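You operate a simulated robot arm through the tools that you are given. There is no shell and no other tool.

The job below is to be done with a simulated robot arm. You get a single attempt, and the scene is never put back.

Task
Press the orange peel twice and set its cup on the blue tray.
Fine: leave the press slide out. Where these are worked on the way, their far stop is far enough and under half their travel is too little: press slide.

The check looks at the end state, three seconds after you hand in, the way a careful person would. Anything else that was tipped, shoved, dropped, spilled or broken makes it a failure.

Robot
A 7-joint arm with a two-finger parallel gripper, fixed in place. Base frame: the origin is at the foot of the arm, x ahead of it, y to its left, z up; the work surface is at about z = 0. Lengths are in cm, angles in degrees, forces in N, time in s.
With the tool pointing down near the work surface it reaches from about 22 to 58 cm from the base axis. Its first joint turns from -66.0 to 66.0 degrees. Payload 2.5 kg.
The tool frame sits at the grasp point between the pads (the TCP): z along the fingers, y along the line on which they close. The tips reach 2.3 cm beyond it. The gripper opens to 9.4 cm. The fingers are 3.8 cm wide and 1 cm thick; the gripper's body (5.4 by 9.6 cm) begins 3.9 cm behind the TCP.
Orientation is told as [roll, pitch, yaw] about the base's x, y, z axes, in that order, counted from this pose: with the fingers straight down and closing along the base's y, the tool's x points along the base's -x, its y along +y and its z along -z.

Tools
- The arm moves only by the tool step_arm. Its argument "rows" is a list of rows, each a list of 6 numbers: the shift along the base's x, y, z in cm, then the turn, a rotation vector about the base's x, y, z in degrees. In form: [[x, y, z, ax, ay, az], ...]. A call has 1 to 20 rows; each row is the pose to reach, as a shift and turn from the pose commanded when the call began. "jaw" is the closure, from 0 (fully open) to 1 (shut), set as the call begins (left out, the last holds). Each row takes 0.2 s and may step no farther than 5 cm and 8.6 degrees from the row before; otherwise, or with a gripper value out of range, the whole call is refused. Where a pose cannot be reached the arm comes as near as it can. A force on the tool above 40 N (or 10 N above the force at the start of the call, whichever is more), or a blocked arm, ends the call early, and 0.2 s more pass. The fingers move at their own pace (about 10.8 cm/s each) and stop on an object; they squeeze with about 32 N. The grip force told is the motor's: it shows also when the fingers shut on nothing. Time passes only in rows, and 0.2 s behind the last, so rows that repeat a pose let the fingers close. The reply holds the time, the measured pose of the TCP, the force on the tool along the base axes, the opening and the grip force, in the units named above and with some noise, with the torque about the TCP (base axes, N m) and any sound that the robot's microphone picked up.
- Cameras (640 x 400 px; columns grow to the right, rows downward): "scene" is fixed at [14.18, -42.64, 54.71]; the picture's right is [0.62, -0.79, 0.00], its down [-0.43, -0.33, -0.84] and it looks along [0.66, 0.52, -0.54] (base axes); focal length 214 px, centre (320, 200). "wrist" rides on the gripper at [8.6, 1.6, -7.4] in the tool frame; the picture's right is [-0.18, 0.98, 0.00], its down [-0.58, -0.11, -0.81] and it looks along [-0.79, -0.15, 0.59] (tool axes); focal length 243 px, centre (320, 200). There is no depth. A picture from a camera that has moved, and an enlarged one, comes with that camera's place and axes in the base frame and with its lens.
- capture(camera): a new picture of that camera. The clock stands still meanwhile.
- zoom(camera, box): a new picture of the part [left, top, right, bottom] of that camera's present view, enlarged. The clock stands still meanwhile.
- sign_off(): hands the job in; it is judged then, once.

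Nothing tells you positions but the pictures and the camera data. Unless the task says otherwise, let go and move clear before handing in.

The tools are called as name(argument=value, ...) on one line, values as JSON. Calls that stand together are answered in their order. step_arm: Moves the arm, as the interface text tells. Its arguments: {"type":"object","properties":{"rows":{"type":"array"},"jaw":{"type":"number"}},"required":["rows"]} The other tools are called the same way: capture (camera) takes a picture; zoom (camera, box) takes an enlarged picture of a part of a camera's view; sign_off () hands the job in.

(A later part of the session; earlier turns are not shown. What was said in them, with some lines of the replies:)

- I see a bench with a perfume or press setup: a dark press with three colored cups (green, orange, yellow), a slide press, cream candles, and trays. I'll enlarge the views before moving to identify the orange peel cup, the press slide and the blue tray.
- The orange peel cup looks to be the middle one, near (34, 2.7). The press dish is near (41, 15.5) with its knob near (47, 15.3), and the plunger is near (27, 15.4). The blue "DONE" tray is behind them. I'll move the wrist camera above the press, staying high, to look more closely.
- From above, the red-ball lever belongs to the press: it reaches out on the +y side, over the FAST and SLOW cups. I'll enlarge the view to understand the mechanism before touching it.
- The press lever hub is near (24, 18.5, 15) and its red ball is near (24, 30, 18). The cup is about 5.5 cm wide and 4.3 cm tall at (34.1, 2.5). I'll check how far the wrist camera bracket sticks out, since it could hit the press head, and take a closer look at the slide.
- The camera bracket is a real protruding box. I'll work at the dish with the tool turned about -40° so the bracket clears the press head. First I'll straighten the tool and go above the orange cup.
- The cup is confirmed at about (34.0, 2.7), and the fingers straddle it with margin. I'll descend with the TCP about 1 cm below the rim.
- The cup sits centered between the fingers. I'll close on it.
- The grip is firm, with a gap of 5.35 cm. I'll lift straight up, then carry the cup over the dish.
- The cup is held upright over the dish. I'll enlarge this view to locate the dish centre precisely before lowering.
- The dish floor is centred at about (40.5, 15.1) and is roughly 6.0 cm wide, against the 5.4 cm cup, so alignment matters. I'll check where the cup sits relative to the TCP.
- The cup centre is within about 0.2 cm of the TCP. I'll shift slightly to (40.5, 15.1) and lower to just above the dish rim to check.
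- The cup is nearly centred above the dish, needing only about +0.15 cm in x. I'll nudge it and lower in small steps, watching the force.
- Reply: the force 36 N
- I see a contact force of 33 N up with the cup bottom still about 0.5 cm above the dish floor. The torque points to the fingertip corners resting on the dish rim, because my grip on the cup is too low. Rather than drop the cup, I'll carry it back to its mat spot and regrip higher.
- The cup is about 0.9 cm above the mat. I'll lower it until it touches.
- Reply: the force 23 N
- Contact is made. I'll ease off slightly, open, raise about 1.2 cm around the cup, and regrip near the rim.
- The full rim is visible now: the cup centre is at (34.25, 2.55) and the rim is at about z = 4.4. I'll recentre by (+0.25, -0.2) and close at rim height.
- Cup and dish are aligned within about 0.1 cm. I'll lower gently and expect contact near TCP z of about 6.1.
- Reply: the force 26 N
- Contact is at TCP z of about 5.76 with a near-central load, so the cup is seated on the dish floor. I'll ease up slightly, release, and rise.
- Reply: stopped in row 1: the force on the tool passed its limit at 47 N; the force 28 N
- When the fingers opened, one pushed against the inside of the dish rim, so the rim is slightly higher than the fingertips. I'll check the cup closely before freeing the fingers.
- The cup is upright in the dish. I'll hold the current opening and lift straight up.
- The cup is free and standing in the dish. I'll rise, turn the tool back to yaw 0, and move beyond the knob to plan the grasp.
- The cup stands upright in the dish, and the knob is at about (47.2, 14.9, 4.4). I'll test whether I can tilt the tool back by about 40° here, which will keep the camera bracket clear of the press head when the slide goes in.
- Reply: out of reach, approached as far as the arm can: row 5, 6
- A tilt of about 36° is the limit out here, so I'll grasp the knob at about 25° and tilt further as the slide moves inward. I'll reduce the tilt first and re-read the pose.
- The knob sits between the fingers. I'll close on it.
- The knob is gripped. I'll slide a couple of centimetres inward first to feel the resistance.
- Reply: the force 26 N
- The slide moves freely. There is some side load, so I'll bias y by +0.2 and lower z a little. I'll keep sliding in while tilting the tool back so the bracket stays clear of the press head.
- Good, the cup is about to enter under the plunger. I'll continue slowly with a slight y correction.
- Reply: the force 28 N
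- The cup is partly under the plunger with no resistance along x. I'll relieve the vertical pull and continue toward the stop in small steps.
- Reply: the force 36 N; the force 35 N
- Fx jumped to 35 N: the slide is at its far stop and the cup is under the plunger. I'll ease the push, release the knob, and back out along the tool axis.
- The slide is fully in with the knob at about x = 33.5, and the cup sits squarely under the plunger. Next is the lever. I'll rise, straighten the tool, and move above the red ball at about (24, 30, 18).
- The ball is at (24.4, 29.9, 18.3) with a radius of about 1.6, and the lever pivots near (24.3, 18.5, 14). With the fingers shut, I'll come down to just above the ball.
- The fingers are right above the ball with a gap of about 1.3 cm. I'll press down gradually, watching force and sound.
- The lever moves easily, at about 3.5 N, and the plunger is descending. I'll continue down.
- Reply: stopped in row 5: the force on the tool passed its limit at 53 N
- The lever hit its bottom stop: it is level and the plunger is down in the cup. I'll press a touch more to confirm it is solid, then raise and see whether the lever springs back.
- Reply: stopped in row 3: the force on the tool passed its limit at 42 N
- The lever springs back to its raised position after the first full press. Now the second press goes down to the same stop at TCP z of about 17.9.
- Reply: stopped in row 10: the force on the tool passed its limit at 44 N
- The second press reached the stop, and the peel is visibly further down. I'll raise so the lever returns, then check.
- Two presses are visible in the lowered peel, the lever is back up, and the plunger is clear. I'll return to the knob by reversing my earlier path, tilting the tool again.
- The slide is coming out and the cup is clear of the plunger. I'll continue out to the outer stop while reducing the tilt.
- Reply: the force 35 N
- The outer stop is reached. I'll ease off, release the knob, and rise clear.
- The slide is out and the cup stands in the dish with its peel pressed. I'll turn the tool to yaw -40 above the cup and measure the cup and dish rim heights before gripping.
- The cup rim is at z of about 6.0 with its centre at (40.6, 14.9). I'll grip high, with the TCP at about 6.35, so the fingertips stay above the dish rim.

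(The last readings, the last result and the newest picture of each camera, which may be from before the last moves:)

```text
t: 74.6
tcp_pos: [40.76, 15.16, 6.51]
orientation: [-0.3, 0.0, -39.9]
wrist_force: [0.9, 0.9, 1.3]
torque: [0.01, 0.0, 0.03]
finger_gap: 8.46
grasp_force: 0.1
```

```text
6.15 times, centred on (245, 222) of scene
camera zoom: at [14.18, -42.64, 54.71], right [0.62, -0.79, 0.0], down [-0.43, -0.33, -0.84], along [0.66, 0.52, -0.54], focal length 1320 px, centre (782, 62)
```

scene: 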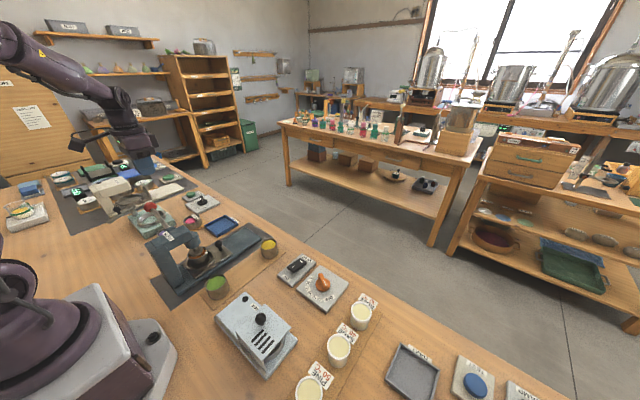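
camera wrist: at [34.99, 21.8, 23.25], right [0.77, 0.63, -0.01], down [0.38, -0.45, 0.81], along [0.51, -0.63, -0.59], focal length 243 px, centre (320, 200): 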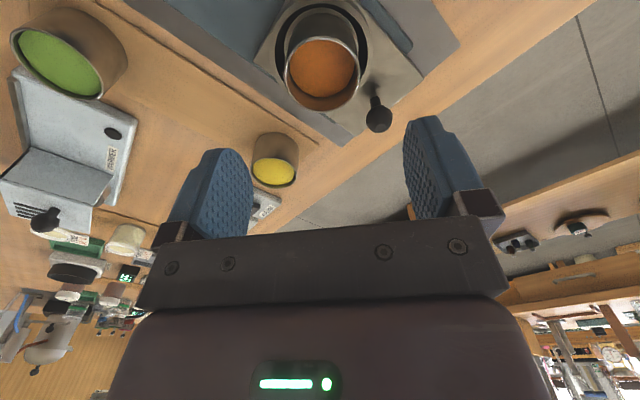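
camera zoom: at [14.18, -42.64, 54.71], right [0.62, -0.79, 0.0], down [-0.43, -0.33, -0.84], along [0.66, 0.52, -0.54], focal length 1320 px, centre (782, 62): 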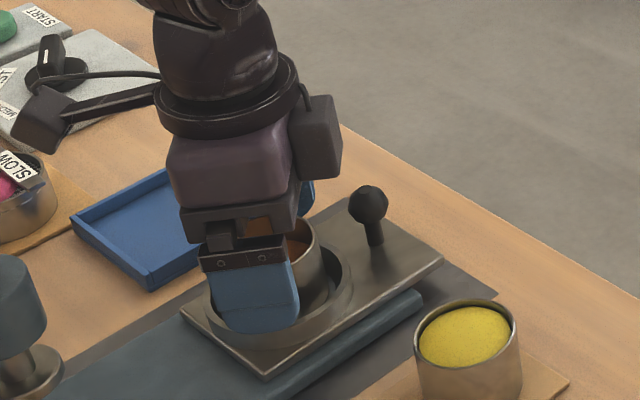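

The cup is about 0.25 cm off-centre between the fingers, so I'll shift before closing.

step_arm(rows=[[-0.15, -0.22, -0.1, 0, 0, 0], [-0.15, -0.22, -0.15, 0, 0, 0], [-0.15, -0.22, -0.15, 0, 0, 0]])

zoom(camera="wrist", box=[200, 40, 440, 240])

```text
t: 75.4
tcp_pos: [40.55, 14.77, 6.31]
orientation: [-0.4, 0.0, -40.0]
wrist_force: [1.1, -0.3, 0.7]
torque: [0.0, -0.02, -0.01]
finger_gap: 8.45
grasp_force: 0.1
```

```text
2.00 times, centred on (320, 140) of wrist
camera zoom: at [35.0, 21.63, 13.77], right [0.77, 0.63, -0.01], down [0.38, -0.45, 0.81], along [0.51, -0.63, -0.59], focal length 485 px, centre (320, 320)
```

zoom: 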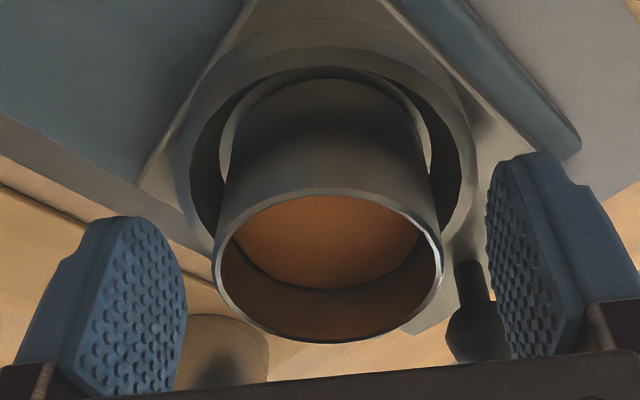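

step_arm(rows=[[0.1, 0.08, 0, 0, 0, 0], [0.1, 0.08, 0, 0, 0, 0]])

step_arm(rows=[[0, 0, 0, 0, 0, 0], [0, 0, 0, 0, 0, 0], [0, 0, 0, 0, 0, 0], [0, 0, 0, 0, 0, 0]], jaw=0.7)

zoom(camera="wrist", box=[200, 40, 440, 240])

```text
t: 76.0
tcp_pos: [40.58, 14.86, 6.27]
orientation: [-0.3, 0.1, -40.0]
wrist_force: [0.2, -0.2, 0.8]
torque: [-0.02, 0.05, 0.05]
finger_gap: 8.46
grasp_force: 0.1
```

```text
t: 77.0
tcp_pos: [40.64, 14.93, 6.29]
orientation: [-0.3, 0.0, -40.0]
wrist_force: [0.3, -0.2, 1.2]
torque: [-0.05, 0.01, -0.01]
finger_gap: 5.34
grasp_force: 31.7
```

```text
2.00 times, centred on (320, 140) of wrist
camera zoom: at [35.13, 21.74, 13.77], right [0.77, 0.63, -0.01], down [0.38, -0.45, 0.81], along [0.51, -0.63, -0.59], focal length 485 px, centre (320, 320)
```

zoom: 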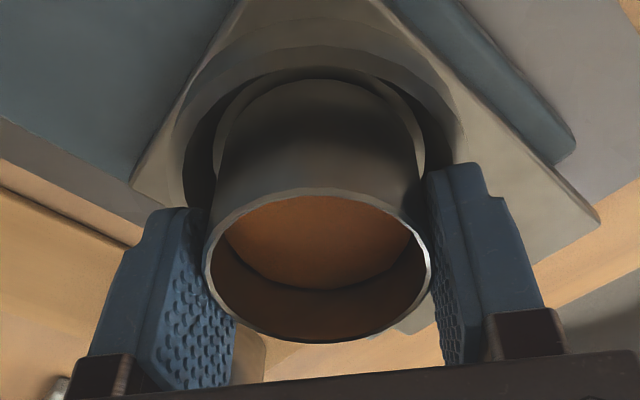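

The grip is clean. I'll lift straight up out of the dish.

step_arm(rows=[[0, 0, 0.8, 0, 0, 0], [0, 0, 2, 0, 0, 0], [0, 0, 4, 0, 0, 0], [0, 0, 7, 0, 0, 0], [0, 0, 10, 0, 0, 0], [0, 0, 10, 0, 0, 0]])

capture(camera="wrist")

zoom(camera="scene", box=[170, 150, 310, 260])

```text
t: 78.4
tcp_pos: [40.32, 14.69, 16.3]
orientation: [-0.3, -0.1, -40.0]
wrist_force: [0.3, -0.9, -0.8]
torque: [0.01, -0.04, 0.05]
finger_gap: 5.35
grasp_force: 32.4
```

```text
taken
camera wrist: at [34.84, 21.46, 23.77], right [0.77, 0.64, -0.01], down [0.38, -0.45, 0.81], along [0.51, -0.63, -0.59], focal length 243 px, centre (320, 200)
```

wrist: 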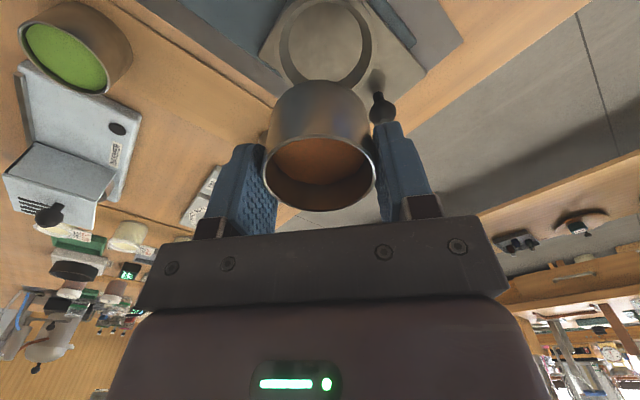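

```text
3.64 times, centred on (240, 205) of scene
camera zoom: at [14.18, -42.64, 54.71], right [0.62, -0.79, 0.0], down [-0.43, -0.33, -0.84], along [0.66, 0.52, -0.54], focal length 780 px, centre (611, 182)
```

zoom: 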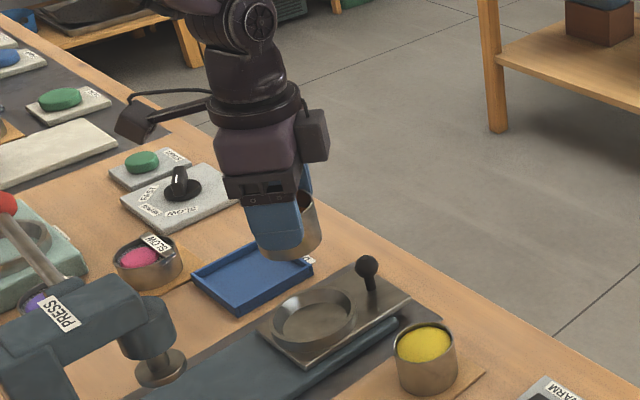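

The cup is lifted cleanly. I'll carry it over the centre of the blue tray at about (41.4, 28.4), staying high.

step_arm(rows=[[0.2, 2.5, 0, 0, 0, 0], [0.4, 5.5, 0, 0, 0, 0], [0.6, 8.5, 0, 0, 0, 0], [0.8, 11.5, 0, 0, 0, 0], [1.0, 13.6, 0, 0, 0, 0], [1.0, 13.6, -3, 0, 0, 0], [1.0, 13.6, -6, 0, 0, 0], [1.0, 13.6, -6, 0, 0, 0]])

capture(camera="wrist")

zoom(camera="scene", box=[170, 150, 290, 250])

```text
t: 80.2
tcp_pos: [41.64, 28.43, 10.11]
orientation: [-0.4, 0.1, -40.1]
wrist_force: [-0.3, 0.0, -1.3]
torque: [-0.01, -0.03, -0.02]
finger_gap: 5.36
grasp_force: 32.0
```

```text
taken
camera wrist: at [36.08, 35.18, 17.6], right [0.77, 0.63, -0.01], down [0.38, -0.45, 0.81], along [0.51, -0.63, -0.59], focal length 243 px, centre (320, 200)
```

wrist: 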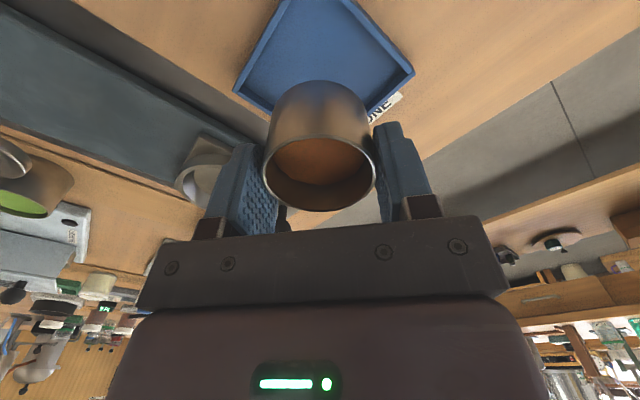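

```text
4.00 times, centred on (230, 200) of scene
camera zoom: at [14.18, -42.64, 54.71], right [0.62, -0.79, 0.0], down [-0.43, -0.33, -0.84], along [0.66, 0.52, -0.54], focal length 858 px, centre (680, 200)
```

zoom: 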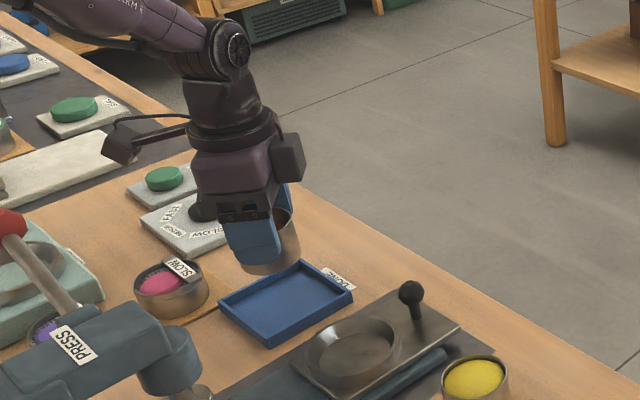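

The tray centre is confirmed at (41.5, 28.5), directly under the cup. I'll lower it.

step_arm(rows=[[-0.1, 0.05, -2, 0, 0, 0], [-0.1, 0.05, -3.6, 0, 0, 0], [-0.1, 0.05, -4.5, 0, 0, 0], [-0.1, 0.05, -4.9, 0, 0, 0], [-0.1, 0.05, -4.9, 0, 0, 0]])

capture(camera="wrist")

zoom(camera="scene", box=[180, 170, 280, 245])

```text
t: 81.4
tcp_pos: [41.53, 28.46, 5.41]
orientation: [-0.3, 0.1, -40.0]
wrist_force: [-0.4, -0.6, -0.8]
torque: [0.02, 0.01, -0.04]
finger_gap: 5.33
grasp_force: 31.9
```

```text
taken
camera wrist: at [36.09, 35.27, 12.89], right [0.77, 0.63, -0.01], down [0.38, -0.45, 0.81], along [0.51, -0.63, -0.59], focal length 243 px, centre (320, 200)
```

wrist: 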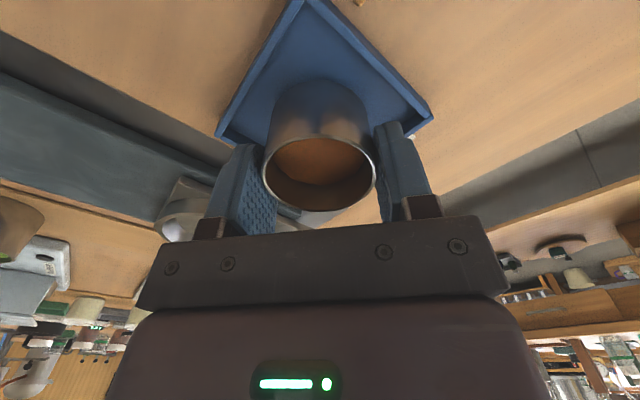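

```text
5.33 times, centred on (230, 208) of scene
camera zoom: at [14.18, -42.64, 54.71], right [0.62, -0.79, 0.0], down [-0.43, -0.33, -0.84], along [0.66, 0.52, -0.54], focal length 1144 px, centre (800, 160)
```

zoom: 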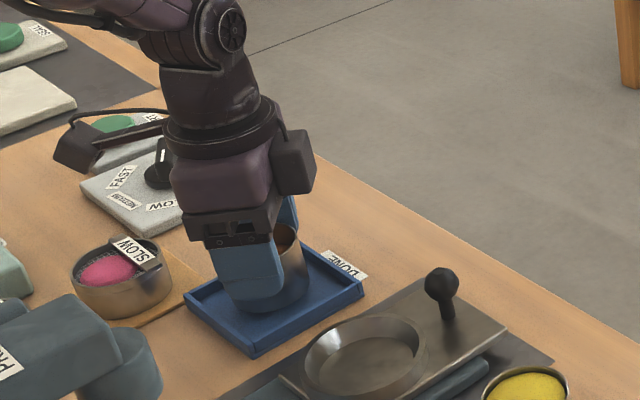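

step_arm(rows=[[0, 0, -0.25, 0, 0, 0], [0, 0, -0.45, 0, 0, 0], [0, 0, -0.6, 0, 0, 0], [0, 0, -0.6, 0, 0, 0]])

```text
t: 82.4
tcp_pos: [41.51, 28.51, 4.86]
orientation: [-0.4, 0.1, -40.1]
wrist_force: [-0.1, 0.6, -1.7]
torque: [-0.02, 0.01, 0.0]
finger_gap: 5.33
grasp_force: 31.9
```

step_arm(rows=[[0, 0, -0.12, 0, 0, 0], [0, 0, -0.24, 0, 0, 0], [0, 0, -0.24, 0, 0, 0]])

```text
t: 83.2
tcp_pos: [41.47, 28.49, 4.71]
orientation: [-0.3, -0.1, -40.0]
wrist_force: [0.0, 0.2, -0.6]
torque: [-0.01, 0.0, 0.02]
finger_gap: 5.35
grasp_force: 31.8
```

step_arm(rows=[[0, 0, -0.1, 0, 0, 0], [0, 0, -0.2, 0, 0, 0], [0, 0, -0.2, 0, 0, 0]])

zoom(camera="wrist", box=[200, 0, 440, 240])

```text
t: 84.0
tcp_pos: [41.7, 28.59, 4.47]
orientation: [-0.1, 0.1, -39.9]
wrist_force: [-6.2, -2.7, 25.3]
torque: [-0.01, 0.23, 0.02]
finger_gap: 5.36
grasp_force: 31.8
```

```text
1.67 times, centred on (320, 120) of wrist
camera zoom: at [36.09, 35.29, 12.01], right [0.77, 0.64, 0.0], down [0.38, -0.46, 0.81], along [0.51, -0.62, -0.59], focal length 404 px, centre (320, 333)
```

zoom: 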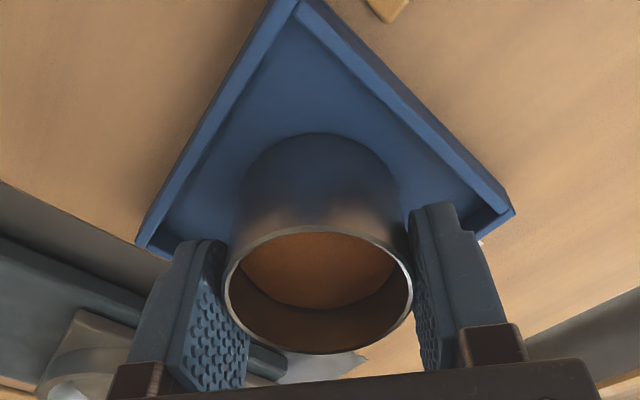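

The cup is on the tray floor at 25 N of contact. I'll ease off, release modestly, and rise straight up.

step_arm(rows=[[0, 0, 0.2, 0, 0, 0], [0, 0, 0.2, 0, 0, 0]])

step_arm(rows=[[0, 0, 0, 0, 0, 0], [0, 0, 0, 0, 0, 0], [0, 0, 0, 0, 0, 0]], jaw=0.22)

zoom(camera="wrist", box=[200, 0, 440, 240])

```text
t: 84.6
tcp_pos: [41.64, 28.46, 4.5]
orientation: [-0.4, 0.0, -40.0]
wrist_force: [1.1, 0.9, 4.5]
torque: [0.1, -0.18, 0.01]
finger_gap: 5.34
grasp_force: 32.0
```

```text
t: 85.4
tcp_pos: [41.52, 28.46, 4.58]
orientation: [-0.3, 0.0, -40.0]
wrist_force: [0.2, -1.3, 0.0]
torque: [0.0, 0.0, -0.01]
finger_gap: 7.34
grasp_force: 0.1
```

```text
1.67 times, centred on (320, 120) of wrist
camera zoom: at [36.03, 35.26, 12.08], right [0.77, 0.63, -0.01], down [0.38, -0.45, 0.81], along [0.51, -0.63, -0.59], focal length 404 px, centre (320, 333)
```

zoom: 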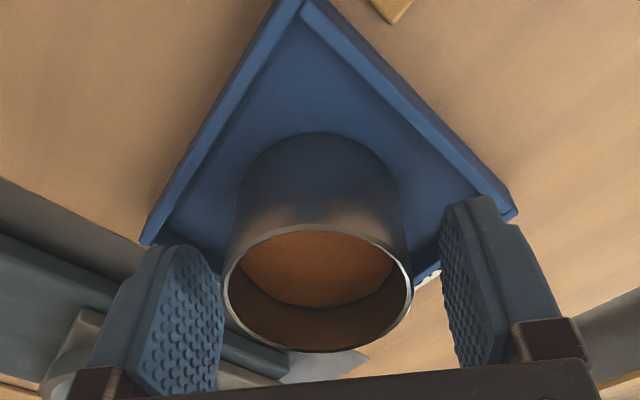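

The cup is released and standing upright in the blue tray, clear of both fingers. I'll rise straight up and move away.

step_arm(rows=[[0, 0, 1, 0, 0, 0], [0, 0, 3, 0, 0, 0], [0, 0, 6, 0, 0, 0], [0, 0, 10, 0, 0, 0], [0, 0, 14, 0, 0, 0], [0, 0, 18, 0, 0, 0], [-1, -3, 21, 0, 0, 0], [-3, -6, 24, 0, 0, 0], [-3, -6, 24, 0, 0, 0]])

capture(camera="scene")

zoom(camera="scene", box=[130, 180, 300, 290])

capture(camera="wrist")

```text
t: 87.4
tcp_pos: [38.73, 22.29, 28.43]
orientation: [-0.3, 0.0, -40.0]
wrist_force: [0.2, 0.1, -0.5]
torque: [0.02, 0.02, -0.01]
finger_gap: 7.33
grasp_force: 0.0
```

```text
taken
```

scene: 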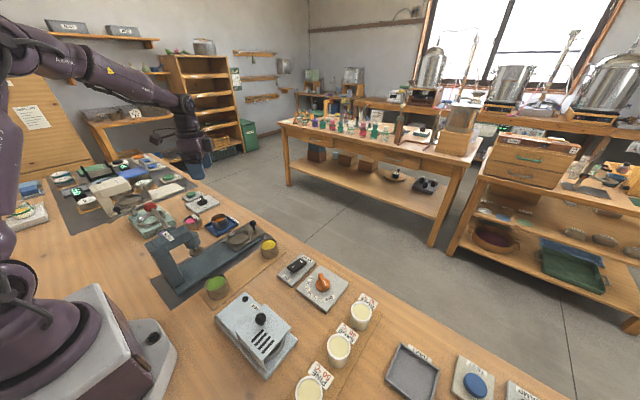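

```text
3.64 times, centred on (215, 235) of scene
camera zoom: at [14.18, -42.64, 54.71], right [0.62, -0.79, 0.0], down [-0.43, -0.33, -0.84], along [0.66, 0.52, -0.54], focal length 780 px, centre (702, 73)
```

zoom: 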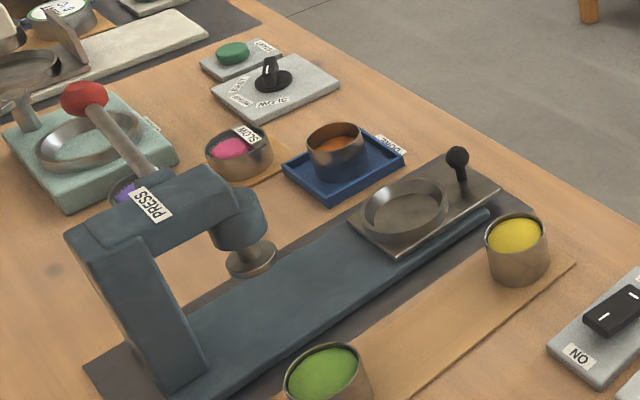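

```text
taken
camera wrist: at [33.18, 29.17, 35.91], right [0.77, 0.64, -0.01], down [0.38, -0.45, 0.81], along [0.51, -0.63, -0.59], focal length 243 px, centre (320, 200)
```

wrist: 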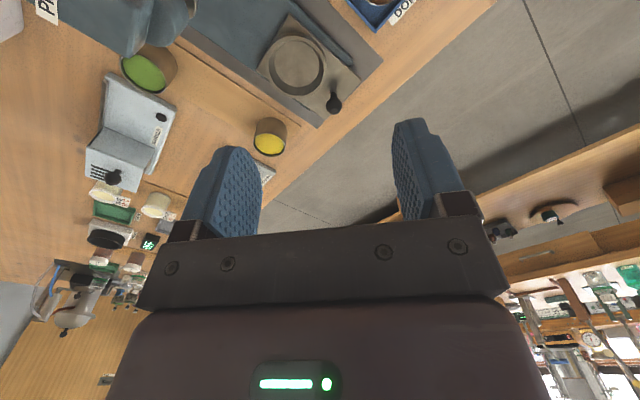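

The orange peel has been pressed twice and its cup stands upright in the middle of the blue tray. The slide is out, the lever is back up, nothing else looks disturbed, and the arm is clear, so I'm handing in.

sign_off()

```text
The job is handed in.
```

The orange peel has been pressed twice, and its cup is standing upright in the middle of the blue tray. I've handed the job in; no result has come back yet.

- **Presses:** I pushed the slide to its inner stop and pulled the lever down to its bottom stop twice. The lever sprang back between pulls, and the peel sat visibly lower in the cup after each one.
- **Slide:** It is back at its outer stop, which you said was fine.
- **Contact with the dish:** When I first set the cup into the press dish, the fingers pressed on the dish rim at about 33 N. I took the cup back to its mat and regripped it higher. On the second try a finger caught the rim at about 47 N as it opened. The cup stayed upright, and I saw no damage in the pictures.
- **Everything else:** In the last pictures the other cups and equipment look untouched, and the arm is clear of the bench.
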